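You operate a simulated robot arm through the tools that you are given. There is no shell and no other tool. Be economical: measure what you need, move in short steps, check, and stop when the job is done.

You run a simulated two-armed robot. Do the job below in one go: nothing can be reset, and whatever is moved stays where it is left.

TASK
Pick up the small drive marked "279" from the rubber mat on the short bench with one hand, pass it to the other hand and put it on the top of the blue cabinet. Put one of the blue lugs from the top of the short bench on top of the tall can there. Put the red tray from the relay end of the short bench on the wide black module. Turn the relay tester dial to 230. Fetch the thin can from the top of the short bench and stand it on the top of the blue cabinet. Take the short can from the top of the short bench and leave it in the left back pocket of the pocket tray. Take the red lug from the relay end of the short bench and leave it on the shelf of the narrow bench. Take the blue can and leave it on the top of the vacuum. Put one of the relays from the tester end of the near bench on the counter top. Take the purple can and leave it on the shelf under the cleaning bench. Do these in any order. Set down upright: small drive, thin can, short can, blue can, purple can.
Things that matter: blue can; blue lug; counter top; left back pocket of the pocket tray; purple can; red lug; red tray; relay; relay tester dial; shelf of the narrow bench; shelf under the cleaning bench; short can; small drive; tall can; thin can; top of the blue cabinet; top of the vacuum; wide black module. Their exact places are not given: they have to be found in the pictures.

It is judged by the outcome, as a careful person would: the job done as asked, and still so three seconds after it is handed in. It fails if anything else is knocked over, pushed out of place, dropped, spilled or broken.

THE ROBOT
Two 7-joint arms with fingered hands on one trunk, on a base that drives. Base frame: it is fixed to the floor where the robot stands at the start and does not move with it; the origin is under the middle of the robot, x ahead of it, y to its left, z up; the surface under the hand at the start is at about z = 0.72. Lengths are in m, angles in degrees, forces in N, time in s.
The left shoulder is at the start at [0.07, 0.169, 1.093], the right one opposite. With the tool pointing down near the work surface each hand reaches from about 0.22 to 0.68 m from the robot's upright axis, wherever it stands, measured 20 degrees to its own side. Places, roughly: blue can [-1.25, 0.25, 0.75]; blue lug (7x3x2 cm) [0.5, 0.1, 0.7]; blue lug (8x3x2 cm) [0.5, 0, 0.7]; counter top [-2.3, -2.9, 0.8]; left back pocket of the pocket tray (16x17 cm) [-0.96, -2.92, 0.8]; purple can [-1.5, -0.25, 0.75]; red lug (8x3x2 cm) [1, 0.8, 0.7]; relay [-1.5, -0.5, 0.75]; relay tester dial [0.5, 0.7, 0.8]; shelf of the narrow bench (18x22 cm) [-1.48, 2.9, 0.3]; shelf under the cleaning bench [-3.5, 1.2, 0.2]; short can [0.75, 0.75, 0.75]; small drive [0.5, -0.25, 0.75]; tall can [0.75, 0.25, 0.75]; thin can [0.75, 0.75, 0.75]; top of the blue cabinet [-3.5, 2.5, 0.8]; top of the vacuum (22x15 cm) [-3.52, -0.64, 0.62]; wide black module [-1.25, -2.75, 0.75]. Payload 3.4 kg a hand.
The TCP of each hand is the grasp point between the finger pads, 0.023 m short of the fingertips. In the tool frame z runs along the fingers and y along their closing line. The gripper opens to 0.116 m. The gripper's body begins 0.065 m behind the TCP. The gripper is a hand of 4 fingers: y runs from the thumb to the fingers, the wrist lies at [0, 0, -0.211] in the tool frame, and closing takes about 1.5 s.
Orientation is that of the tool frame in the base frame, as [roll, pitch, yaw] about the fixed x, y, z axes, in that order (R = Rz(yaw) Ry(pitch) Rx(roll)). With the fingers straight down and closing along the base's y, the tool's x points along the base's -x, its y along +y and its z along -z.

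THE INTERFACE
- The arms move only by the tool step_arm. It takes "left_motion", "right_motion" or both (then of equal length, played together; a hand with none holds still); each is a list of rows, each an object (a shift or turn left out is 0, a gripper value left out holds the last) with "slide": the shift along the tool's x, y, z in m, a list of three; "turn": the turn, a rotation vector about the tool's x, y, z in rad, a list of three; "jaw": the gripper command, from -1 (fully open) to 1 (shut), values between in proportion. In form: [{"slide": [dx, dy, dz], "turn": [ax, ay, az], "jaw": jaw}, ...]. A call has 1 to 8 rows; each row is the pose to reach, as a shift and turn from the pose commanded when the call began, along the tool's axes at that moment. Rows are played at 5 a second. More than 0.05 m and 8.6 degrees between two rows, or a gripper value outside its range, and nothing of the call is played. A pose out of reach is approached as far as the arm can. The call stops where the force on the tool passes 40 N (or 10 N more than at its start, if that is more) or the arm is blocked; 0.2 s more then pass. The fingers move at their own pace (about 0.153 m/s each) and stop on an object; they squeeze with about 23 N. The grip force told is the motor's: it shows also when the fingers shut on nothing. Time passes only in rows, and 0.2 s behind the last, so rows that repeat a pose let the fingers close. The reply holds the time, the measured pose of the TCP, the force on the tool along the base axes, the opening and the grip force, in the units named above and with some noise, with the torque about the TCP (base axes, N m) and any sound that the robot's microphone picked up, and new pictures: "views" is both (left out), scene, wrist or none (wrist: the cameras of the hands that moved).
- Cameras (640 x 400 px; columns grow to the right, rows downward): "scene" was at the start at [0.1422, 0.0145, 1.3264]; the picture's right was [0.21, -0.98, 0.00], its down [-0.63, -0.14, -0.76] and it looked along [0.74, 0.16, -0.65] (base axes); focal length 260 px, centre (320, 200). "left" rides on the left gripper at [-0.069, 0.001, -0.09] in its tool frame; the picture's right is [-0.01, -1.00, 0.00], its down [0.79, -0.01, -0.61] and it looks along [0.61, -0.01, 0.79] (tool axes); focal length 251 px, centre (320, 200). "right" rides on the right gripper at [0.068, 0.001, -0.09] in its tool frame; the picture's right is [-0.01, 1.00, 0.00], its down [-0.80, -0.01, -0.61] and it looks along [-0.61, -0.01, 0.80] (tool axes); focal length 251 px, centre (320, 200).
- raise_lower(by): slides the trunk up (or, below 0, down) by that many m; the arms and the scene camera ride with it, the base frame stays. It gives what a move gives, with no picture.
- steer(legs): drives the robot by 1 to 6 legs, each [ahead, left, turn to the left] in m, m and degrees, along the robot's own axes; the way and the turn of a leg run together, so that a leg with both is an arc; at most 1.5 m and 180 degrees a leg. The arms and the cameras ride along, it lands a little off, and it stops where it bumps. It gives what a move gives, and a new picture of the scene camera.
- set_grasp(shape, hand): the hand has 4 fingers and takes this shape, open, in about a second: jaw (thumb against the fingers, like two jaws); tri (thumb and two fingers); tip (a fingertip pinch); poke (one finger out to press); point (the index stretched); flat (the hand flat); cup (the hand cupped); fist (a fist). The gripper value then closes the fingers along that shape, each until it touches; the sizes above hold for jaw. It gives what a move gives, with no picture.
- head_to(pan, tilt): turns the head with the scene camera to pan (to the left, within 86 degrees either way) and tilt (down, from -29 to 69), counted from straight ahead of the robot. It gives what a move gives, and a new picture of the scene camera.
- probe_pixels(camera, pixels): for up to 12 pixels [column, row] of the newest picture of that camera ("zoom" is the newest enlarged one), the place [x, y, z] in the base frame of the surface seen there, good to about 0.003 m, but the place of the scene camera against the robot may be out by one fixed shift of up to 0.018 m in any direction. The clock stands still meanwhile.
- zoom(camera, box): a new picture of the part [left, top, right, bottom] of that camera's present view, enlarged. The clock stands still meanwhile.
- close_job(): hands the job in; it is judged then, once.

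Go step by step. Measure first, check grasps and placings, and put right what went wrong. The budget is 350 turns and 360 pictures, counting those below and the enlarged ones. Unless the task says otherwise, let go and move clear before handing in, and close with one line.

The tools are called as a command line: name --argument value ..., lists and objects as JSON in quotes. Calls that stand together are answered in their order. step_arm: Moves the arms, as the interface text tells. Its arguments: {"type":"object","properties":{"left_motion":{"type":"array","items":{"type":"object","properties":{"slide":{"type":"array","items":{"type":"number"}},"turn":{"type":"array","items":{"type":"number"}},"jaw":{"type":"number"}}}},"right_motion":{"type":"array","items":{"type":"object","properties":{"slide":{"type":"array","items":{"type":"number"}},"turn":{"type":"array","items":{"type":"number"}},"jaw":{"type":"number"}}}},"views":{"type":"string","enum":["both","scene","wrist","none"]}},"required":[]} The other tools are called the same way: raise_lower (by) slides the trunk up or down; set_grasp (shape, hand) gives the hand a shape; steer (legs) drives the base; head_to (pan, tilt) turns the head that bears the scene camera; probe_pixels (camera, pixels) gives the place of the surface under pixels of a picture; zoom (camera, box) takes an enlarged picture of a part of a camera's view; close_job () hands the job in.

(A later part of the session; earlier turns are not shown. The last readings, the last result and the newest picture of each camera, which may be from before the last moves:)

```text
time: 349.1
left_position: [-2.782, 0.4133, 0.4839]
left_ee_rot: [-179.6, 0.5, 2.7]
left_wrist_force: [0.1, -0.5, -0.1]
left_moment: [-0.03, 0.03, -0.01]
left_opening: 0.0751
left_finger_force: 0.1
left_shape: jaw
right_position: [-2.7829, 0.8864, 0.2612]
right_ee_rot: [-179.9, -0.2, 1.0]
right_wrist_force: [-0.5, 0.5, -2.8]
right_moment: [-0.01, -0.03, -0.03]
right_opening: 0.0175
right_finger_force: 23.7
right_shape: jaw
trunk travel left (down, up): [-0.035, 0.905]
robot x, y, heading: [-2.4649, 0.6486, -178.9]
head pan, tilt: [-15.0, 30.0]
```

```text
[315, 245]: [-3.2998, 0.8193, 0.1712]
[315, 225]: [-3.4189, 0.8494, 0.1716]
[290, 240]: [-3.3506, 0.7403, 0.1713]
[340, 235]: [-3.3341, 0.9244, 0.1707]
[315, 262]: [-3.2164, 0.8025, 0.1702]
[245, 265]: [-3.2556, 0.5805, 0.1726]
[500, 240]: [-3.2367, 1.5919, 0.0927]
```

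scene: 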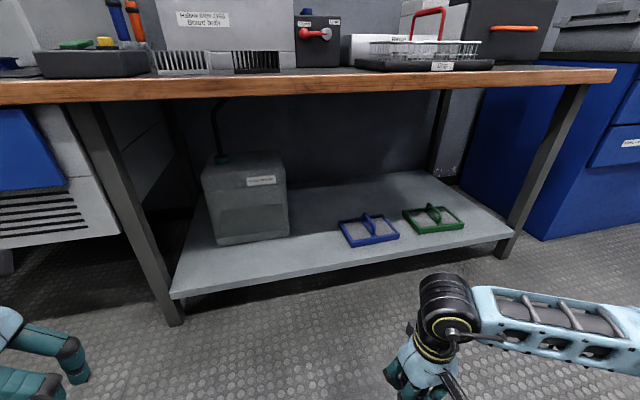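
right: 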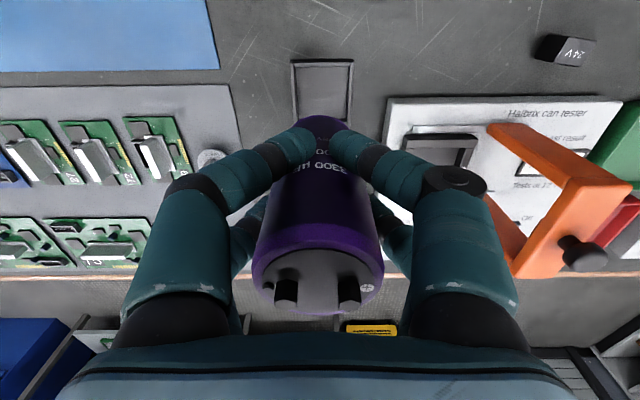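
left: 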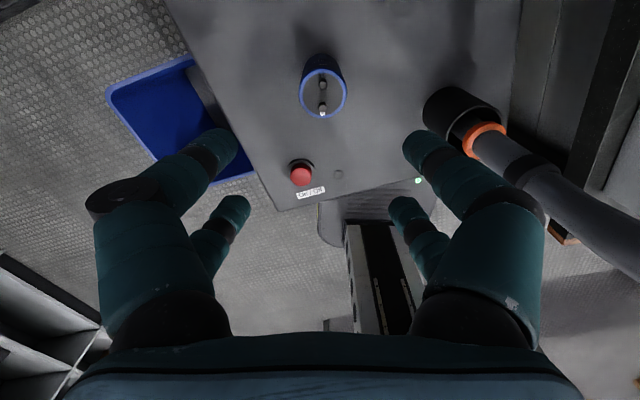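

steer --legs '[[0.29, 0.06, -1]]'

step_arm --right_motion '[{"slide": [-0.04, 0.005, 0]}, {"slide": [-0.08, 0.01, 0]}, {"slide": [-0.12, 0.015, 0]}, {"slide": [-0.16, 0.02, 0]}, {"slide": [-0.2, 0.025, 0]}, {"slide": [-0.215, 0.03, 0]}]' --views "both"

```text
time: 351.2
left_position: [-3.0707, 0.3571, 0.4858]
left_ee_rot: [-179.7, 0.5, 1.8]
left_wrist_force: [0.2, 0.2, -0.3]
left_moment: [-0.01, -0.04, 0.01]
left_opening: 0.0749
left_finger_force: 0.0
left_shape: jaw
right_position: [-3.0649, 0.829, 0.2601]
right_ee_rot: [179.9, -0.1, 0.2]
right_wrist_force: [-0.7, 0.6, -1.9]
right_moment: [0.03, -0.02, 0.01]
right_opening: 0.0176
right_finger_force: 23.1
right_shape: jaw
trunk travel left (down, up): [-0.035, 0.905]
robot x, y, heading: [-2.7529, 0.5847, -179.6]
head pan, tilt: [-15.0, 30.0]
```

scene: 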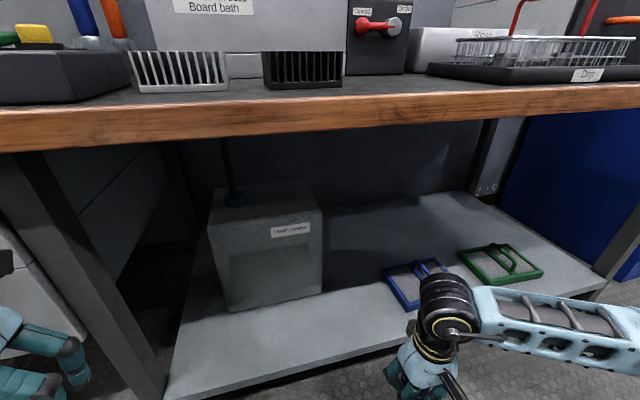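

```text
time: 352.6
left_position: [-3.0725, 0.3566, 0.4848]
left_ee_rot: [-179.7, 0.4, 1.8]
left_wrist_force: [-0.3, 0.9, 0.0]
left_moment: [-0.02, -0.04, 0.0]
left_opening: 0.0747
left_finger_force: 0.1
left_shape: jaw
right_position: [-3.2807, 0.7964, 0.2606]
right_ee_rot: [-179.9, -0.1, 0.3]
right_wrist_force: [-0.4, 0.4, -2.9]
right_moment: [-0.01, 0.02, 0.03]
right_opening: 0.0172
right_finger_force: 22.8
right_shape: jaw
trunk travel left (down, up): [-0.035, 0.905]
robot x, y, heading: [-2.7533, 0.5835, -179.8]
head pan, tilt: [-15.0, 30.0]
```

scene: 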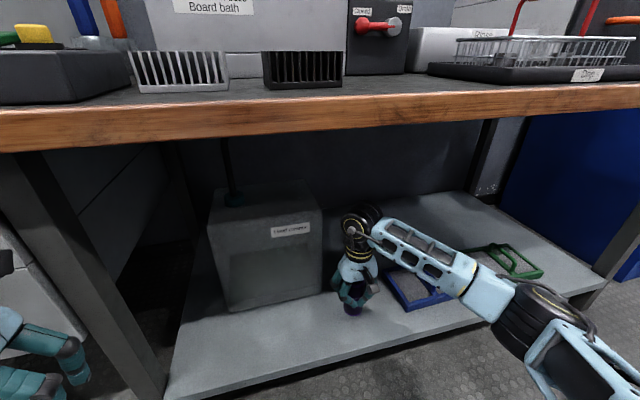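
right: 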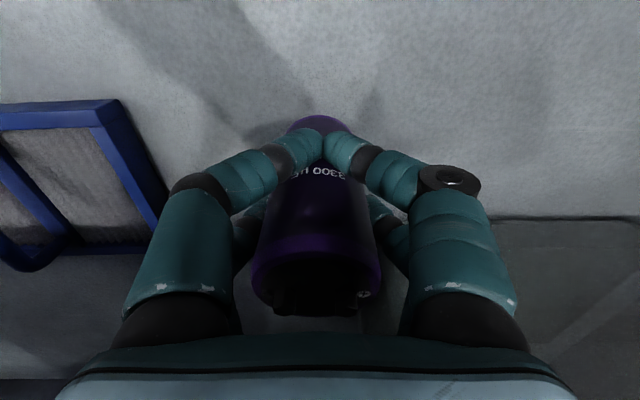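

probe_pixels --camera "right" --pixels '[[250, 60], [400, 60], [320, 90], [130, 120], [320, 125]]'

step_arm --right_motion '[{"slide": [0, 0, 0.02]}, {"slide": [0, 0, 0.03]}]' --views "none"

```text
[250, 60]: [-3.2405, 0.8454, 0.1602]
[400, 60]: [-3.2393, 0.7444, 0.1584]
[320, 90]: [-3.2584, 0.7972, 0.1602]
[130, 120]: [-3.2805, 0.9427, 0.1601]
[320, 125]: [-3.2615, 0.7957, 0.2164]
```

```text
time: 353.2
left_position: [-3.0706, 0.3562, 0.4842]
left_ee_rot: [-179.8, 0.4, 1.8]
left_wrist_force: [-0.2, 0.0, 0.1]
left_moment: [-0.03, -0.03, 0.0]
left_opening: 0.0748
left_finger_force: 0.0
left_shape: jaw
right_position: [-3.2788, 0.7972, 0.2296]
right_ee_rot: [180.0, -0.1, 0.2]
right_wrist_force: [0.0, -0.4, -1.8]
right_moment: [-0.01, -0.03, 0.01]
right_opening: 0.0165
right_finger_force: 22.4
right_shape: jaw
trunk travel left (down, up): [-0.035, 0.905]
robot x, y, heading: [-2.7525, 0.585, -179.9]
head pan, tilt: [-15.0, 30.0]
```

step_arm --right_motion '[{"slide": [0, 0, 0.004]}, {"slide": [0, 0, 0.007]}, {"slide": [0, 0, 0.009]}]' --views "none"

```text
time: 354.0
left_position: [-3.0699, 0.3556, 0.4852]
left_ee_rot: [-179.8, 0.5, 1.7]
left_wrist_force: [0.2, -0.1, 0.9]
left_moment: [0.0, -0.02, 0.01]
left_opening: 0.0749
left_finger_force: 0.1
left_shape: jaw
right_position: [-3.2792, 0.7985, 0.2225]
right_ee_rot: [-179.9, 0.1, 0.2]
right_wrist_force: [6.1, -0.9, 15.7]
right_moment: [0.06, 0.07, -0.03]
right_opening: 0.0169
right_finger_force: 23.1
right_shape: jaw
trunk travel left (down, up): [-0.035, 0.905]
robot x, y, heading: [-2.7534, 0.5845, -179.9]
head pan, tilt: [-15.0, 30.0]
```

Contact. Ease by 1 mm and release.

step_arm --right_motion '[{"slide": [0, 0, -0.001], "jaw": 0.3}, {"slide": [0, 0, -0.001], "jaw": -0.3}, {"slide": [0, 0, -0.001], "jaw": -0.3}]' --views "wrist"

```text
time: 354.8
left_position: [-3.0701, 0.3574, 0.4839]
left_ee_rot: [-179.6, 0.5, 1.8]
left_wrist_force: [-0.2, 0.2, -0.5]
left_moment: [-0.03, -0.01, 0.01]
left_opening: 0.075
left_finger_force: 0.1
left_shape: jaw
right_position: [-3.2801, 0.8, 0.221]
right_ee_rot: [-179.8, -0.1, 0.1]
right_wrist_force: [0.5, 0.7, 1.4]
right_moment: [0.0, -0.02, -0.04]
right_opening: 0.0748
right_finger_force: 0.0
right_shape: jaw
trunk travel left (down, up): [-0.035, 0.905]
robot x, y, heading: [-2.753, 0.5814, -179.7]
head pan, tilt: [-15.0, 30.0]
```

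right: 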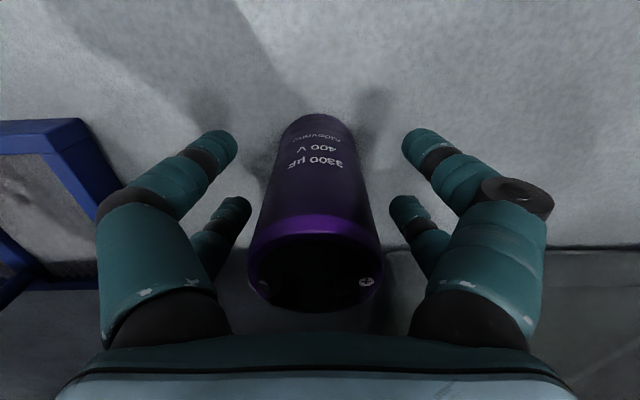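

Standing. Lift 8 cm (staying under the worktop) and withdraw.

step_arm --right_motion '[{"slide": [0, 0, -0.04]}, {"slide": [0, 0, -0.08]}, {"slide": [0.04, 0, -0.09]}, {"slide": [0.09, 0, -0.09]}, {"slide": [0.14, 0, -0.09]}, {"slide": [0.19, 0, -0.09]}, {"slide": [0.23, 0, -0.09]}]' --views "both"

```text
time: 356.4
left_position: [-3.0703, 0.3554, 0.4841]
left_ee_rot: [-179.7, 0.5, 1.8]
left_wrist_force: [0.5, 0.3, 0.4]
left_moment: [0.02, -0.03, 0.03]
left_opening: 0.075
left_finger_force: 0.0
left_shape: jaw
right_position: [-3.0554, 0.7979, 0.3124]
right_ee_rot: [-179.9, -0.2, 0.2]
right_wrist_force: [0.0, 0.3, 0.1]
right_moment: [0.02, 0.01, -0.02]
right_opening: 0.0749
right_finger_force: 0.1
right_shape: jaw
right hand out of reach, approached as far as the arm can: row 7
trunk travel left (down, up): [-0.035, 0.905]
robot x, y, heading: [-2.7526, 0.5901, -179.6]
head pan, tilt: [-15.0, 30.0]
```

scene: 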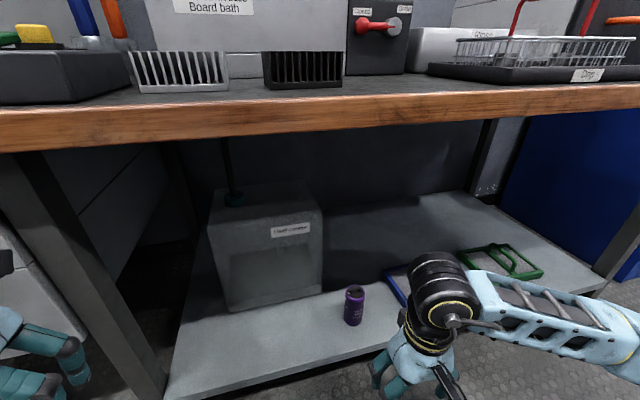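
right: 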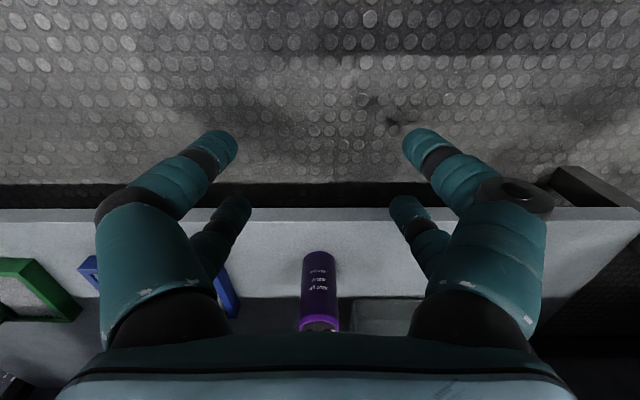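

Purple done. Back out, raise the trunk and survey toward the blue cabinet and narrow bench.

steer --legs '[[-0.35, 0, 0]]'

raise_lower --by 0.5

steer --legs '[[0, -0.5, 0]]'

head_to --pan -50 --tilt 25

head_to --pan -86 --tilt 30

```text
time: 358.6
left_position: [-2.7264, 0.3577, 0.484]
left_ee_rot: [-179.8, 0.5, 2.0]
left_wrist_force: [1.0, 0.4, 0.2]
left_moment: [-0.02, -0.01, 0.02]
left_opening: 0.0751
left_finger_force: 0.1
left_shape: jaw
right_position: [-2.713, 0.7992, 0.3119]
right_ee_rot: [-179.9, -0.2, 0.4]
right_wrist_force: [-0.1, -0.3, -0.9]
right_moment: [-0.02, 0.01, -0.02]
right_opening: 0.0749
right_finger_force: 0.0
right_shape: jaw
trunk travel left (down, up): [-0.035, 0.905]
robot x, y, heading: [-2.4059, 0.5861, -179.7]
head pan, tilt: [-15.0, 30.0]
```

scene: 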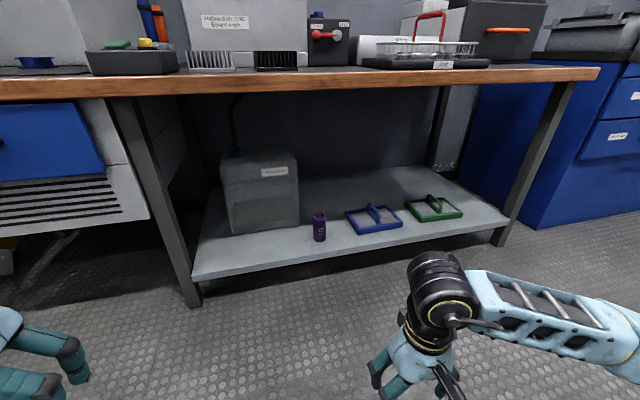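

```text
refused: 0.5 is not a number from -0.4 to 0.4
```

```text
time: 361.6
left_position: [-2.7303, 0.8637, 0.4846]
left_ee_rot: [-179.8, 0.5, 2.0]
left_wrist_force: [-0.8, -0.1, 0.7]
left_moment: [0.01, -0.01, -0.01]
left_opening: 0.0748
left_finger_force: 0.0
left_shape: jaw
right_position: [-2.7161, 1.3048, 0.3126]
right_ee_rot: [-179.9, -0.2, 0.3]
right_wrist_force: [0.2, -0.4, 0.3]
right_moment: [-0.03, -0.04, -0.01]
right_opening: 0.0748
right_finger_force: 0.0
right_shape: jaw
trunk travel left (down, up): [-0.035, 0.905]
robot x, y, heading: [-2.4087, 1.0896, -179.3]
head pan, tilt: [-15.0, 30.0]
```

scene: 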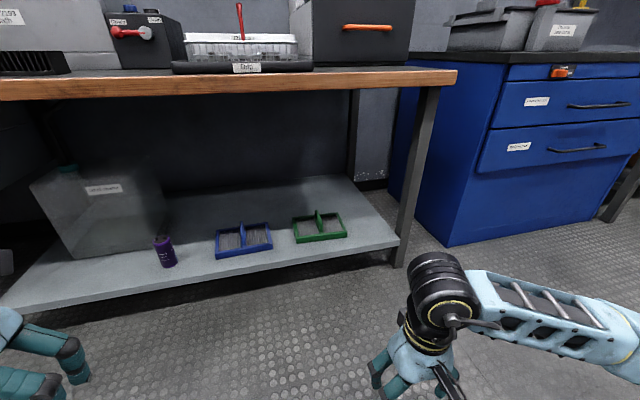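

```text
time: 362.6
left_position: [-2.7295, 0.8637, 0.4851]
left_ee_rot: [-179.7, 0.6, 1.9]
left_wrist_force: [0.1, -0.5, -1.1]
left_moment: [0.04, 0.01, -0.05]
left_opening: 0.075
left_finger_force: 0.0
left_shape: jaw
right_position: [-2.7163, 1.3034, 0.3118]
right_ee_rot: [-179.9, -0.3, 0.4]
right_wrist_force: [0.3, 0.2, -0.6]
right_moment: [-0.02, 0.01, 0.01]
right_opening: 0.0748
right_finger_force: 0.0
right_shape: jaw
trunk travel left (down, up): [-0.035, 0.905]
robot x, y, heading: [-2.4083, 1.0962, -179.7]
head pan, tilt: [-50.0, 25.0]
```

scene: 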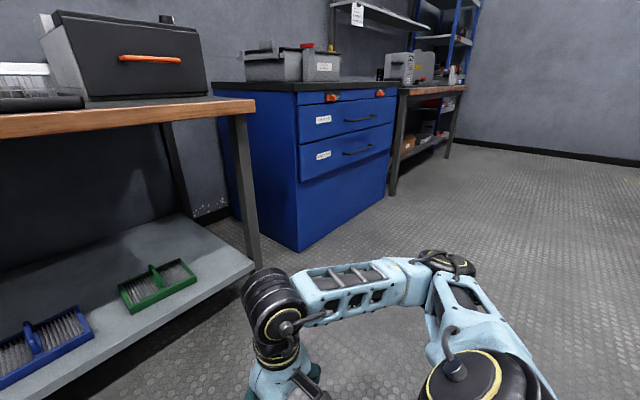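

```text
time: 363.6
left_position: [-2.7305, 0.863, 0.4846]
left_ee_rot: [-179.7, 0.5, 2.0]
left_wrist_force: [-0.4, -0.7, 0.2]
left_moment: [0.01, 0.01, -0.01]
left_opening: 0.0749
left_finger_force: 0.0
left_shape: jaw
right_position: [-2.7158, 1.304, 0.3124]
right_ee_rot: [-179.9, -0.2, 0.3]
right_wrist_force: [0.4, 0.8, -1.2]
right_moment: [-0.01, 0.05, 0.01]
right_opening: 0.0747
right_finger_force: 0.0
right_shape: jaw
trunk travel left (down, up): [-0.035, 0.905]
robot x, y, heading: [-2.4132, 1.0946, -179.6]
head pan, tilt: [-85.9, 30.0]
```

scene: 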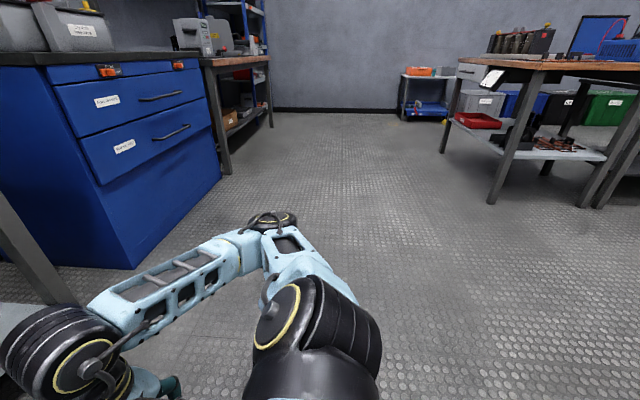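

probe_pixels --camera "scene" --pixels '[[490, 203], [440, 150], [545, 75], [630, 70], [545, 155], [490, 120], [600, 195], [480, 65], [220, 172], [130, 265], [200, 175], [150, 60]]'

zoom --camera "scene" --box '[400, 20, 640, 210]'

```text
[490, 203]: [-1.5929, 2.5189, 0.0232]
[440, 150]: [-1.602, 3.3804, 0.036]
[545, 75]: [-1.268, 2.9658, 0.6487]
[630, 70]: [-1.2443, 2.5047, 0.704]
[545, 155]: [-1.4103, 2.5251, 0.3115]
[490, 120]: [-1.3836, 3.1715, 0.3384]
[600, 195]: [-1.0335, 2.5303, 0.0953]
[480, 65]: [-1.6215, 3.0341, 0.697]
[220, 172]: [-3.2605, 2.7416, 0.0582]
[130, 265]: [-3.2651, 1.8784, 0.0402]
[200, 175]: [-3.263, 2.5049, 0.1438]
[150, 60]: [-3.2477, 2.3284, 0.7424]
```

```text
2.11 times, centred on (520, 115) of scene
```

zoom: 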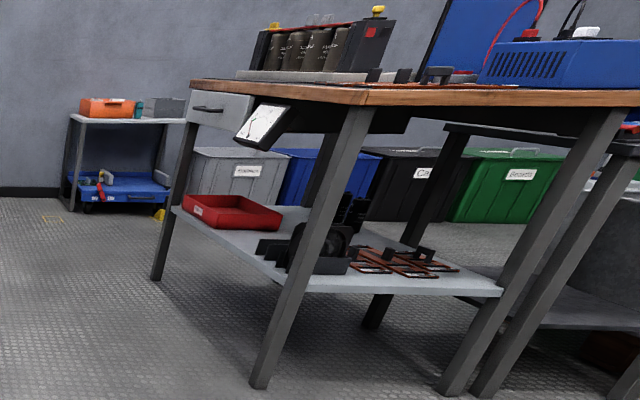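

Route north of the near bench is open. Raise the trunk, turn to face east and drive to the short bench.

raise_lower --by 0.4

raise_lower --by 0.2

step_arm --right_motion '[{"slide": [0, 0, -0.05]}, {"slide": [0, 0, -0.1]}, {"slide": [0, 0, -0.15]}]' --views "none"

steer --legs '[[0, 0, 180], [0.96, 0.66, 0]]'

head_to --pan 0 --tilt 30

```text
time: 367.4
left_position: [-2.7307, 0.8631, 0.8833]
left_ee_rot: [-179.7, 0.4, 1.8]
left_wrist_force: [-0.4, 0.2, -0.1]
left_moment: [-0.03, -0.01, -0.01]
left_opening: 0.0752
left_finger_force: 0.0
left_shape: jaw
right_position: [-2.7152, 1.3037, 0.7121]
right_ee_rot: [-180.0, -0.1, 0.4]
right_wrist_force: [-0.3, 0.9, 0.1]
right_moment: [-0.02, -0.01, 0.0]
right_opening: 0.0747
right_finger_force: 0.3
right_shape: jaw
trunk travel left (down, up): [-0.435, 0.505]
robot x, y, heading: [-2.41, 1.0906, -179.7]
head pan, tilt: [-85.9, 30.0]
```

```text
time: 369.6
left_position: [-2.7297, 0.8627, 1.0851]
left_ee_rot: [-179.7, 0.6, 2.0]
left_wrist_force: [-0.9, 0.9, -1.1]
left_moment: [0.03, 0.01, -0.02]
left_opening: 0.075
left_finger_force: 0.1
left_shape: jaw
right_position: [-2.7167, 1.304, 0.9123]
right_ee_rot: [-179.9, -0.2, 0.4]
right_wrist_force: [-0.5, 1.1, 0.2]
right_moment: [-0.02, 0.02, -0.01]
right_opening: 0.0749
right_finger_force: 0.0
right_shape: jaw
trunk travel left (down, up): [-0.635, 0.305]
robot x, y, heading: [-2.4119, 1.0913, -179.5]
head pan, tilt: [-85.9, 30.0]
```

```text
time: 370.4
left_position: [-2.7298, 0.8613, 1.0844]
left_ee_rot: [-179.7, 0.4, 2.0]
left_wrist_force: [0.7, 1.0, 0.0]
left_moment: [-0.02, -0.02, 0.0]
left_opening: 0.075
left_finger_force: 0.0
left_shape: jaw
right_position: [-2.7137, 1.3038, 1.063]
right_ee_rot: [-179.9, -0.2, 0.4]
right_wrist_force: [-0.3, 0.3, 0.3]
right_moment: [0.0, 0.0, -0.02]
right_opening: 0.075
right_finger_force: 0.0
right_shape: jaw
trunk travel left (down, up): [-0.635, 0.305]
robot x, y, heading: [-2.4099, 1.0924, -179.4]
head pan, tilt: [-85.9, 30.0]
```

```text
time: 380.9
left_position: [-1.6775, 1.6851, 1.0877]
left_ee_rot: [179.5, 0.6, -174.9]
left_wrist_force: [0.1, -1.7, -0.1]
left_moment: [0.08, 0.0, 0.0]
left_opening: 0.0751
left_finger_force: 0.1
left_shape: jaw
right_position: [-1.6667, 1.2443, 1.0599]
right_ee_rot: [179.4, 0.0, -176.4]
right_wrist_force: [0.4, -0.7, 0.6]
right_moment: [0.1, 0.01, -0.02]
right_opening: 0.0751
right_finger_force: 0.0
right_shape: jaw
trunk travel left (down, up): [-0.635, 0.305]
robot x, y, heading: [-1.9809, 1.4525, 3.8]
head pan, tilt: [-85.9, 30.0]
stopped in leg 2: the robot was blocked; the commanded pose is now the measured one
```

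scene: 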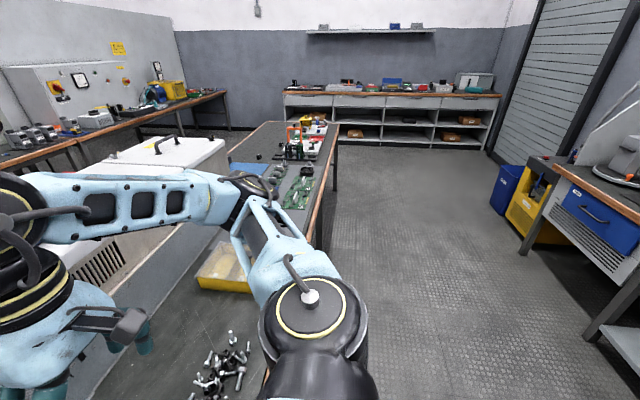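

```text
time: 382.5
left_position: [-1.6739, 1.6987, 1.0845]
left_ee_rot: [-179.8, 0.5, -174.6]
left_wrist_force: [0.1, 0.9, 0.4]
left_moment: [0.01, -0.01, -0.02]
left_opening: 0.0752
left_finger_force: 0.0
left_shape: jaw
right_position: [-1.6659, 1.2572, 1.0628]
right_ee_rot: [-179.9, -0.1, -176.4]
right_wrist_force: [-1.4, -0.7, 0.7]
right_moment: [-0.03, -0.02, -0.01]
right_opening: 0.0752
right_finger_force: 0.0
right_shape: jaw
trunk travel left (down, up): [-0.635, 0.305]
robot x, y, heading: [-1.982, 1.4538, 3.9]
head pan, tilt: [0.0, 30.0]
```

scene: 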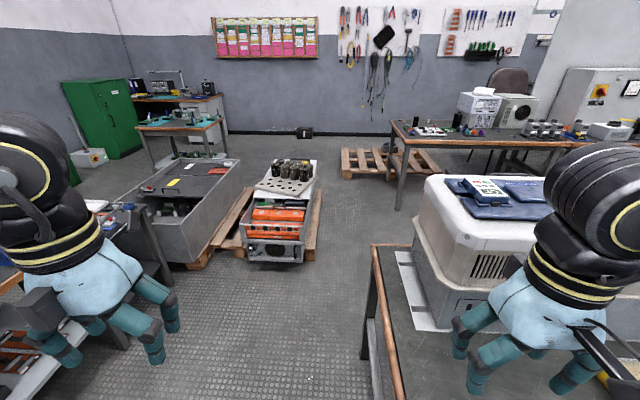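

probe_pixels --camera "scene" --pixels '[[376, 255], [395, 390], [385, 330], [410, 247], [250, 262], [300, 262], [215, 265], [240, 250], [25, 270], [160, 280], [345, 175], [400, 205]]'

head_to --pan -30 --tilt 60

```text
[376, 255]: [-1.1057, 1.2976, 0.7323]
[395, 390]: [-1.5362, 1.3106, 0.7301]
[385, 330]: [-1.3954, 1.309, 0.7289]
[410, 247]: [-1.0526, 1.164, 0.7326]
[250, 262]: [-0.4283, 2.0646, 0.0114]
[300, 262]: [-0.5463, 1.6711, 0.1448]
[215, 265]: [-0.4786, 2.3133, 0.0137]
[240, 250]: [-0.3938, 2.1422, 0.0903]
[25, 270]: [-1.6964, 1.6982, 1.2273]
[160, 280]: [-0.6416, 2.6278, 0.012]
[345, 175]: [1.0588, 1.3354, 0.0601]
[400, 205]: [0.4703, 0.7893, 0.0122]
```

```text
time: 383.5
left_position: [-1.675, 1.6995, 1.0841]
left_ee_rot: [-179.8, 0.4, -174.8]
left_wrist_force: [-1.1, 0.2, -0.1]
left_moment: [0.03, 0.01, -0.04]
left_opening: 0.0752
left_finger_force: 0.0
left_shape: jaw
right_position: [-1.6647, 1.2575, 1.0626]
right_ee_rot: [-180.0, 0.0, -176.4]
right_wrist_force: [1.0, 0.4, 0.0]
right_moment: [0.07, -0.02, 0.01]
right_opening: 0.0751
right_finger_force: 0.1
right_shape: jaw
trunk travel left (down, up): [-0.635, 0.305]
robot x, y, heading: [-1.9782, 1.4503, 4.0]
head pan, tilt: [-30.0, 60.0]
```

scene: 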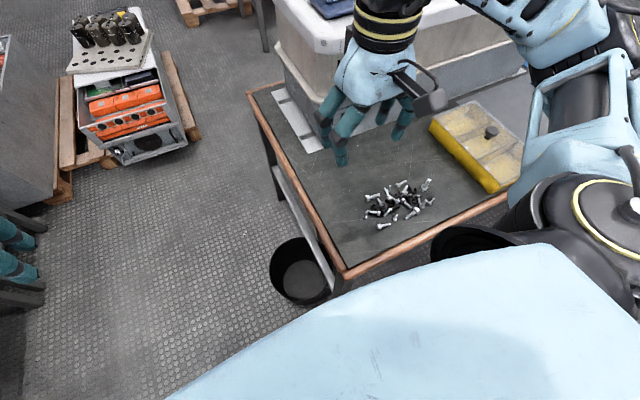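

The gap north-east is too narrow (0.66 m). Take the known southern route back to the short bench.

steer --legs '[[0, 0.08, -4], [-0.47, 0, 0], [0, -1.5, 0], [0, -1.65, 0], [1.4, 0, 0], [0.75, 0, 0]]'

steer --legs '[[0, 1.35, 0]]'

head_to --pan 0 --tilt 45

```text
refused: -1.65 is not a number from -1.5 to 1.5
```

```text
time: 390.1
left_position: [-1.7418, 3.0195, 1.0841]
left_ee_rot: [-179.8, 0.5, -176.0]
left_wrist_force: [0.2, 0.1, 0.4]
left_moment: [0.02, -0.01, 0.02]
left_opening: 0.0752
left_finger_force: 0.0
left_shape: jaw
right_position: [-1.7398, 2.5759, 1.0614]
right_ee_rot: [-179.9, 0.0, -177.7]
right_wrist_force: [-0.2, -0.7, 0.7]
right_moment: [0.01, 0.02, 0.0]
right_opening: 0.0752
right_finger_force: 0.1
right_shape: jaw
trunk travel left (down, up): [-0.635, 0.305]
robot x, y, heading: [-2.0505, 2.7782, 2.4]
head pan, tilt: [-30.0, 60.0]
```

scene: 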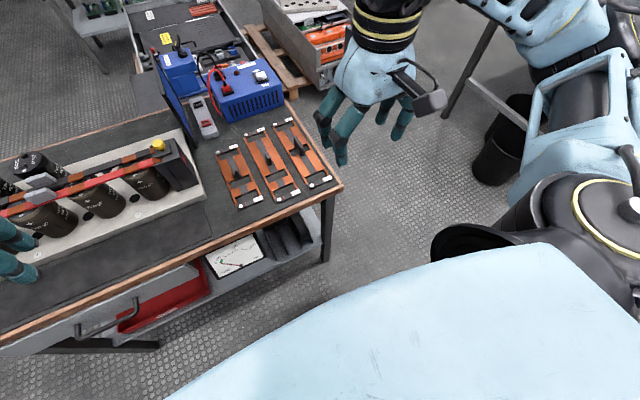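

```text
time: 391.1
left_position: [-1.7401, 3.0183, 1.0854]
left_ee_rot: [-179.8, 0.5, -175.9]
left_wrist_force: [0.5, -0.1, -0.2]
left_moment: [0.0, 0.01, 0.01]
left_opening: 0.0751
left_finger_force: 0.2
left_shape: jaw
right_position: [-1.7411, 2.5764, 1.0624]
right_ee_rot: [-179.9, -0.2, -177.6]
right_wrist_force: [-0.7, 0.1, 0.5]
right_moment: [0.01, 0.01, -0.01]
right_opening: 0.0752
right_finger_force: 0.2
right_shape: jaw
trunk travel left (down, up): [-0.635, 0.305]
robot x, y, heading: [-2.0509, 2.772, 2.1]
head pan, tilt: [0.0, 45.0]
```

scene: 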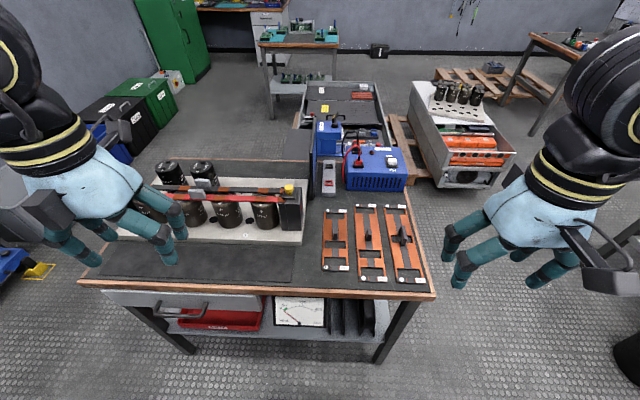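

The second leg ran alone and carried me in front of the narrow bench (no contact). Use it to inspect its shelf.

zoom --camera "scene" --box '[90, 270, 440, 390]'

probe_pixels --camera "scene" --pixels '[[215, 330], [245, 335], [300, 312], [335, 318], [265, 300], [230, 310], [270, 335], [180, 312], [310, 335], [250, 310], [335, 335]]'

```text
1.83 times, centred on (265, 330) of scene
```

zoom: 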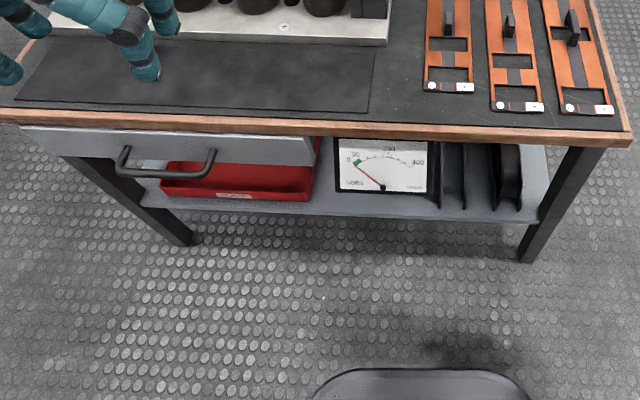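

```text
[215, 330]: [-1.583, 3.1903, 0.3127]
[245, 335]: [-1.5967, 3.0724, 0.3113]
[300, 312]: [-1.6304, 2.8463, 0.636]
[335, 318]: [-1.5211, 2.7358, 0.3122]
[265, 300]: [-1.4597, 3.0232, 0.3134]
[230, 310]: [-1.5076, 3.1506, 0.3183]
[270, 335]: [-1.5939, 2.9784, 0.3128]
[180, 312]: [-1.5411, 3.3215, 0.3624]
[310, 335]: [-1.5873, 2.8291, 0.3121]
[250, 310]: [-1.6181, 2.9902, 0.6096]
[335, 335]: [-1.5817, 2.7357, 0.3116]
```

steer --legs '[[-0.45, 0.1, -2]]'

raise_lower --by -0.4

head_to --pan 0 --tilt 30

zoom --camera "scene" --box '[170, 150, 470, 330]'

```text
time: 393.9
left_position: [-2.1912, 3.094, 1.0844]
left_ee_rot: [-179.8, 0.6, -177.8]
left_wrist_force: [-0.7, -0.2, 0.4]
left_moment: [0.01, -0.02, -0.02]
left_opening: 0.0753
left_finger_force: 0.1
left_shape: jaw
right_position: [-2.2045, 2.6523, 1.0634]
right_ee_rot: [-179.9, -0.1, -179.5]
right_wrist_force: [1.0, -1.2, -0.2]
right_moment: [-0.01, 0.02, 0.01]
right_opening: 0.0753
right_finger_force: 0.1
right_shape: jaw
trunk travel left (down, up): [-0.635, 0.305]
robot x, y, heading: [-2.5102, 2.8647, 0.7]
head pan, tilt: [0.0, 45.0]
```

scene: 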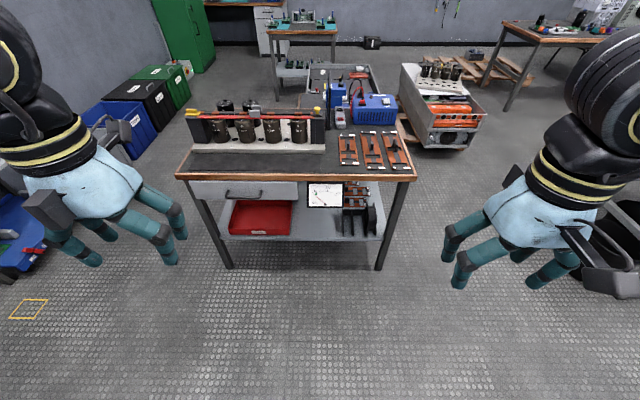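

```text
time: 397.7
left_position: [-2.1919, 3.0945, 0.6844]
left_ee_rot: [-179.7, 0.6, -177.9]
left_wrist_force: [0.1, 0.9, 0.7]
left_moment: [0.02, -0.01, 0.04]
left_opening: 0.0753
left_finger_force: 0.0
left_shape: jaw
right_position: [-2.2056, 2.653, 0.6627]
right_ee_rot: [-179.9, -0.2, -179.4]
right_wrist_force: [0.4, 0.5, 0.0]
right_moment: [0.0, -0.01, 0.02]
right_opening: 0.075
right_finger_force: 0.0
right_shape: jaw
trunk travel left (down, up): [-0.235, 0.705]
robot x, y, heading: [-2.5099, 2.8606, 0.3]
head pan, tilt: [0.0, 45.0]
```

```text
time: 398.5
left_position: [-2.1913, 3.0944, 0.6845]
left_ee_rot: [-179.8, 0.5, -177.8]
left_wrist_force: [-0.3, 0.2, -0.5]
left_moment: [0.0, 0.0, 0.03]
left_opening: 0.0752
left_finger_force: 0.0
left_shape: jaw
right_position: [-2.2049, 2.6533, 0.6626]
right_ee_rot: [180.0, -0.1, -179.4]
right_wrist_force: [0.0, -0.3, 0.2]
right_moment: [0.02, -0.02, 0.0]
right_opening: 0.0753
right_finger_force: 0.1
right_shape: jaw
trunk travel left (down, up): [-0.235, 0.705]
robot x, y, heading: [-2.5124, 2.8667, 0.4]
head pan, tilt: [0.0, 30.0]
```

scene: 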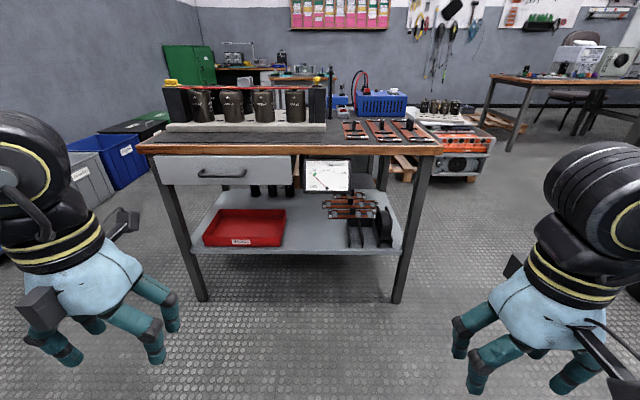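

```text
2.13 times, centred on (320, 240) of scene
```

zoom: 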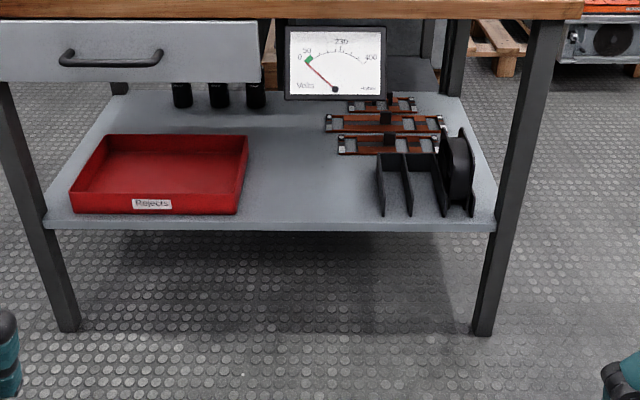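

The free spot on its shelf is visible at zoom (300,180). Now take the southern route to the short bench.

raise_lower --by 0.4

steer --legs '[[0, -1.5, 0], [0, -1.5, 0], [0, -1.5, 0], [1.45, 0, 0], [0.72, 0, 0], [0, 1.5, 0]]'

```text
time: 402.3
left_position: [-2.1916, 3.095, 1.084]
left_ee_rot: [-179.8, 0.5, -177.8]
left_wrist_force: [-0.1, -0.5, 0.6]
left_moment: [0.02, 0.02, 0.04]
left_opening: 0.0751
left_finger_force: 0.1
left_shape: jaw
right_position: [-2.2051, 2.6515, 1.0631]
right_ee_rot: [-180.0, 0.0, -179.4]
right_wrist_force: [-0.5, -0.6, -0.9]
right_moment: [0.01, 0.0, 0.0]
right_opening: 0.075
right_finger_force: 0.1
right_shape: jaw
trunk travel left (down, up): [-0.635, 0.305]
robot x, y, heading: [-2.5097, 2.8661, 0.3]
head pan, tilt: [0.0, 30.0]
```

```text
time: 440.9
left_position: [0.0164, 0.217, 1.0838]
left_ee_rot: [-179.8, 0.5, -174.7]
left_wrist_force: [0.0, -0.5, -0.6]
left_moment: [0.0, 0.01, 0.01]
left_opening: 0.075
left_finger_force: 0.0
left_shape: jaw
right_position: [0.0287, -0.226, 1.0613]
right_ee_rot: [-180.0, 0.0, -176.3]
right_wrist_force: [0.6, 0.2, -0.3]
right_moment: [-0.01, 0.04, 0.01]
right_opening: 0.0751
right_finger_force: 0.1
right_shape: jaw
trunk travel left (down, up): [-0.635, 0.305]
robot x, y, heading: [-0.2903, -0.0302, 3.7]
head pan, tilt: [0.0, 30.0]
```

scene: 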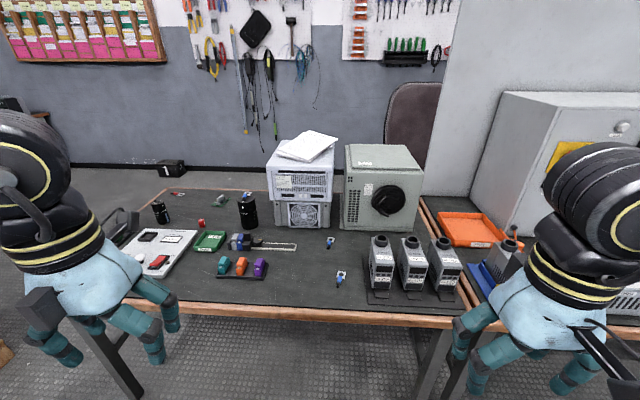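

Back at the short bench, all as left. Next the drive "279" (middle one). Position in front and measure it.

steer --legs '[[0, 0, -3.7], [0.27, -0.02, 0]]'

head_to --pan -20 --tilt 48

step_arm --right_motion '[{"slide": [-0.03, 0, 0]}, {"slide": [-0.06, 0, 0]}, {"slide": [-0.09, 0, 0]}]' --views "wrist"

```text
time: 443.3
left_position: [0.3066, 0.1749, 1.0844]
left_ee_rot: [-179.9, 0.5, -178.5]
left_wrist_force: [-0.3, 1.0, -0.6]
left_moment: [-0.01, 0.01, -0.03]
left_opening: 0.0749
left_finger_force: 0.1
left_shape: jaw
right_position: [0.2874, -0.2662, 1.0629]
right_ee_rot: [-179.9, -0.1, 180.0]
right_wrist_force: [0.0, -0.3, -0.5]
right_moment: [-0.01, 0.02, -0.04]
right_opening: 0.0751
right_finger_force: 0.0
right_shape: jaw
trunk travel left (down, up): [-0.635, 0.305]
robot x, y, heading: [-0.0109, -0.0517, 0.1]
head pan, tilt: [0.0, 30.0]
```

scene: 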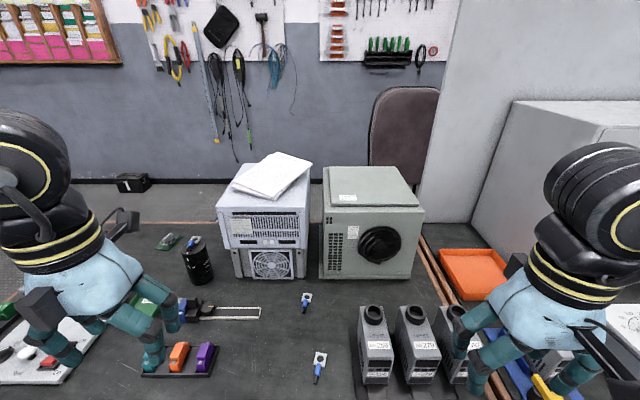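

```text
time: 444.1
left_position: [0.3068, 0.1758, 1.0846]
left_ee_rot: [-179.8, 0.5, -178.4]
left_wrist_force: [-0.4, -0.9, -0.6]
left_moment: [0.03, -0.01, 0.01]
left_opening: 0.0751
left_finger_force: 0.0
left_shape: jaw
right_position: [0.2891, -0.2661, 1.0631]
right_ee_rot: [-179.9, -0.1, 179.9]
right_wrist_force: [0.6, 0.3, 0.6]
right_moment: [0.04, 0.01, 0.0]
right_opening: 0.0751
right_finger_force: 0.0
right_shape: jaw
trunk travel left (down, up): [-0.635, 0.305]
robot x, y, heading: [-0.0153, -0.048, -0.0]
head pan, tilt: [-20.0, 48.0]
```

scene: 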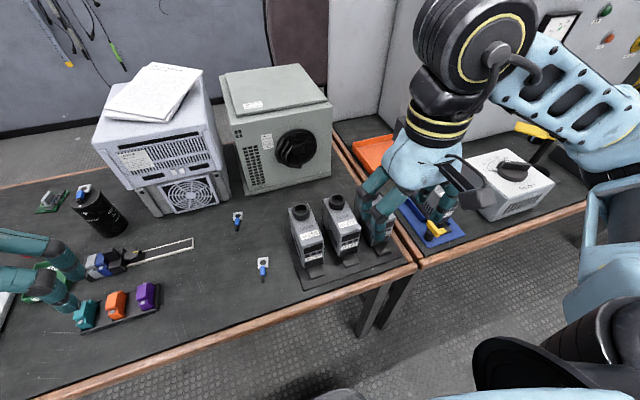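

```text
time: 444.9
left_position: [0.3073, 0.1759, 1.0843]
left_ee_rot: [-179.7, 0.6, -178.5]
left_wrist_force: [-0.2, -0.8, 0.3]
left_moment: [0.0, 0.0, 0.02]
left_opening: 0.0754
left_finger_force: 0.1
left_shape: jaw
right_position: [0.3805, -0.2663, 1.0623]
right_ee_rot: [-179.9, 0.0, 179.9]
right_wrist_force: [1.0, 0.4, -0.5]
right_moment: [-0.01, 0.04, 0.01]
right_opening: 0.075
right_finger_force: 0.1
right_shape: jaw
trunk travel left (down, up): [-0.635, 0.305]
robot x, y, heading: [-0.0146, -0.0521, 0.0]
head pan, tilt: [-20.0, 48.0]
```

right: 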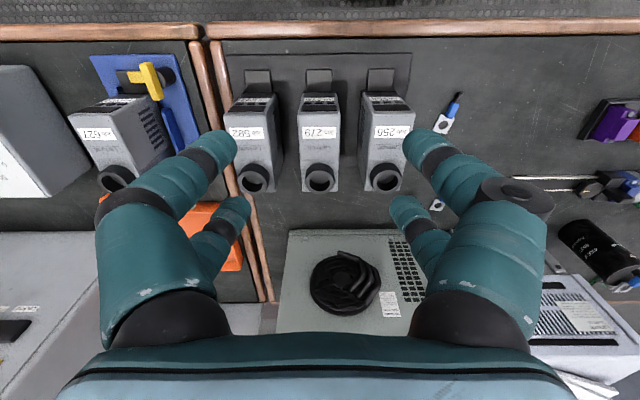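

zoom --camera "right" --box '[220, 50, 430, 210]'

probe_pixels --camera "right" --pixels '[[319, 178], [318, 125], [300, 150], [340, 150], [319, 95], [319, 78], [319, 107], [335, 175], [304, 180], [282, 170], [361, 165], [319, 160]]'

```text
2.50 times, centred on (325, 130) of right
```

zoom: 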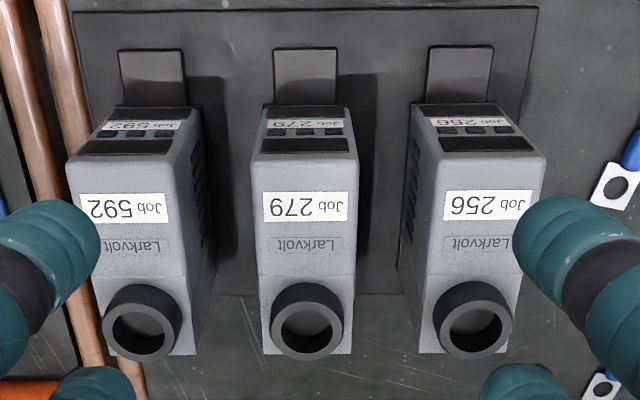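

```text
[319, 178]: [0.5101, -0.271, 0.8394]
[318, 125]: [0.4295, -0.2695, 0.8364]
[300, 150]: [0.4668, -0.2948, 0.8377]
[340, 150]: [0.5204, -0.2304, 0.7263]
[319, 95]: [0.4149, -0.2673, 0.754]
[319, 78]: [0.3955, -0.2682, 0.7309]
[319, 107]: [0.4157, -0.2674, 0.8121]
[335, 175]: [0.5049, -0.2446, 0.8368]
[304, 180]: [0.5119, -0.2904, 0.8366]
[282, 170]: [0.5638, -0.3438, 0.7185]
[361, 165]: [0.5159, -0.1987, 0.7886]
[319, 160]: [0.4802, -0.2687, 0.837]
```

Drive 279: x 0.415–0.535, y −0.295…−0.243, z 0.727–0.837. Plan: right takes it top-down by the rear upper part, left receives from the front with horizontal fingers. Test that left pose first.

step_arm --left_motion '[{"slide": [-0.02, 0, 0], "turn": [0, -0.143, 0]}, {"slide": [-0.04, 0, 0], "turn": [0, -0.286, 0]}, {"slide": [-0.06, 0, 0], "turn": [0, -0.429, 0]}, {"slide": [-0.08, 0, 0], "turn": [0, -0.571, 0]}, {"slide": [-0.1, 0, 0], "turn": [0, -0.714, 0]}, {"slide": [-0.12, 0, 0], "turn": [0, -0.857, 0]}, {"slide": [-0.14, 0, 0], "turn": [0, -1.0, 0]}, {"slide": [-0.16, 0, 0], "turn": [0, -1.143, 0]}]' --views "none"

```text
time: 446.7
left_position: [0.4789, 0.1793, 1.0877]
left_ee_rot: [-179.1, 65.9, -177.5]
left_wrist_force: [-0.5, 1.0, -0.1]
left_moment: [0.03, 0.01, -0.02]
left_opening: 0.0751
left_finger_force: 0.1
left_shape: jaw
left hand out of reach, approached as far as the arm can: row 6, 7, 8
right_position: [0.3792, -0.266, 1.0623]
right_ee_rot: [-179.9, 0.0, 179.9]
right_wrist_force: [0.4, 0.1, -0.5]
right_moment: [-0.01, 0.02, 0.0]
right_opening: 0.0749
right_finger_force: 0.0
right_shape: jaw
trunk travel left (down, up): [-0.635, 0.305]
robot x, y, heading: [-0.0173, -0.051, -0.0]
head pan, tilt: [-20.0, 48.0]
```

step_arm --left_motion '[{"slide": [0, 0, 0.03], "turn": [0, -0.14, 0]}, {"slide": [0, 0, 0.06], "turn": [0, -0.28, 0]}, {"slide": [0, 0, 0.09], "turn": [0, -0.42, 0]}, {"slide": [0, 0, 0.09], "turn": [0, -0.42, 0]}]' --views "wrist"

```text
time: 447.7
left_position: [0.567, 0.1761, 1.1654]
left_ee_rot: [-179.5, 86.0, -178.0]
left_wrist_force: [-0.2, -0.6, -1.0]
left_moment: [-0.01, 0.04, 0.01]
left_opening: 0.0752
left_finger_force: 0.0
left_shape: jaw
left hand out of reach, approached as far as the arm can: row 2, 3, 4
right_position: [0.382, -0.2669, 1.0617]
right_ee_rot: [-180.0, -0.3, -180.0]
right_wrist_force: [-0.2, -0.7, -0.6]
right_moment: [0.02, 0.02, 0.03]
right_opening: 0.0749
right_finger_force: 0.0
right_shape: jaw
trunk travel left (down, up): [-0.635, 0.305]
robot x, y, heading: [-0.0166, -0.0532, 0.0]
head pan, tilt: [-20.0, 48.0]
```

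left: 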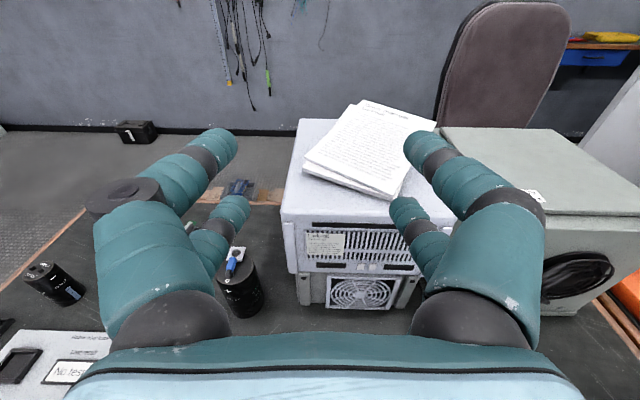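

Left can hold nearly horizontal at shoulder height. Now right picks up the 279 drive.

step_arm --right_motion '[{"slide": [-0.04, -0.002, 0.02]}, {"slide": [-0.08, -0.002, 0.04]}, {"slide": [-0.104, -0.002, 0.08]}, {"slide": [-0.104, -0.002, 0.12]}, {"slide": [-0.104, -0.002, 0.15]}]' --views "wrist"

```text
time: 448.9
left_position: [0.5624, 0.1743, 1.1679]
left_ee_rot: [-176.7, 86.1, -175.2]
left_wrist_force: [0.0, 0.1, 0.3]
left_moment: [0.02, 0.04, 0.03]
left_opening: 0.0754
left_finger_force: 0.0
left_shape: jaw
right_position: [0.4834, -0.2683, 0.911]
right_ee_rot: [-179.9, -0.1, 180.0]
right_wrist_force: [0.2, 0.1, 0.4]
right_moment: [0.02, 0.0, 0.04]
right_opening: 0.075
right_finger_force: 0.1
right_shape: jaw
trunk travel left (down, up): [-0.635, 0.305]
robot x, y, heading: [-0.0135, -0.05, -0.1]
head pan, tilt: [-20.0, 48.0]
```

right: 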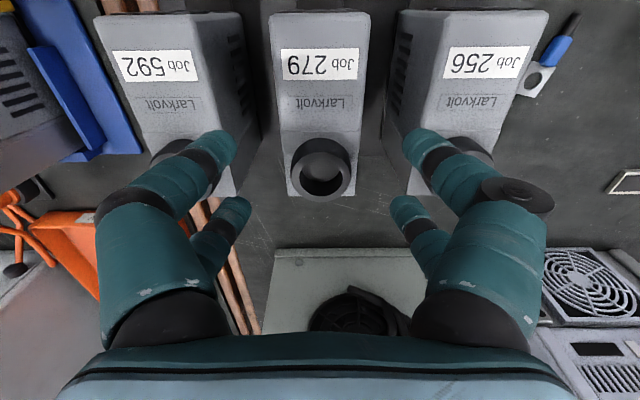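

probe_pixels --camera "right" --pixels '[[275, 100], [366, 100], [290, 185], [360, 185], [320, 195], [322, 138], [395, 100], [257, 120], [300, 160]]'

```text
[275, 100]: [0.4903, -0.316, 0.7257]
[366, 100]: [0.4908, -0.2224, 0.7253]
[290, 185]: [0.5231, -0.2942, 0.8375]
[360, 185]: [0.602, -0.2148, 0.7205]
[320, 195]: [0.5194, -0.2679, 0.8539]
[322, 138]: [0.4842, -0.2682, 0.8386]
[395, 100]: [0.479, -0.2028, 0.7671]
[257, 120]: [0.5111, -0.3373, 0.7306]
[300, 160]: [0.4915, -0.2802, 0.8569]
```

step_arm --right_motion '[{"slide": [0, 0, 0.02], "jaw": -0.1}, {"slide": [0, 0, 0.04]}, {"slide": [0, 0, 0.07]}, {"slide": [0, 0, 0.096]}, {"slide": [0, 0, 0.096], "jaw": 0.5}, {"slide": [0, 0, 0.096], "jaw": 1}, {"slide": [0, 0, 0.096], "jaw": 1}, {"slide": [0, 0, 0.07], "jaw": 1}]' --views "both"

```text
time: 450.7
left_position: [0.5637, 0.1753, 1.1663]
left_ee_rot: [-176.5, 86.1, -175.2]
left_wrist_force: [0.1, -0.7, -1.2]
left_moment: [-0.05, 0.0, 0.0]
left_opening: 0.0756
left_finger_force: 0.1
left_shape: jaw
right_position: [0.4817, -0.2688, 0.8391]
right_ee_rot: [-179.9, -0.2, 179.9]
right_wrist_force: [0.3, 0.4, -5.3]
right_moment: [0.02, 0.01, 0.01]
right_opening: 0.0496
right_finger_force: 22.7
right_shape: jaw
trunk travel left (down, up): [-0.635, 0.305]
robot x, y, heading: [-0.0143, -0.0515, -0.0]
head pan, tilt: [-20.0, 48.0]
```

scene: 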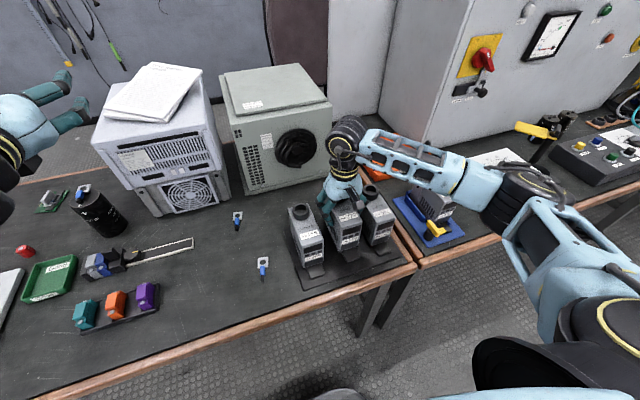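
right: 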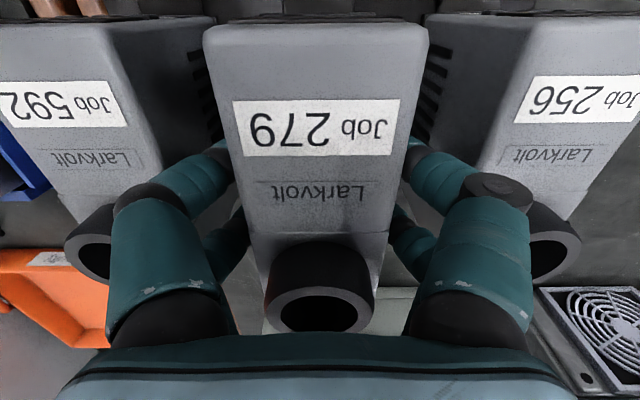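

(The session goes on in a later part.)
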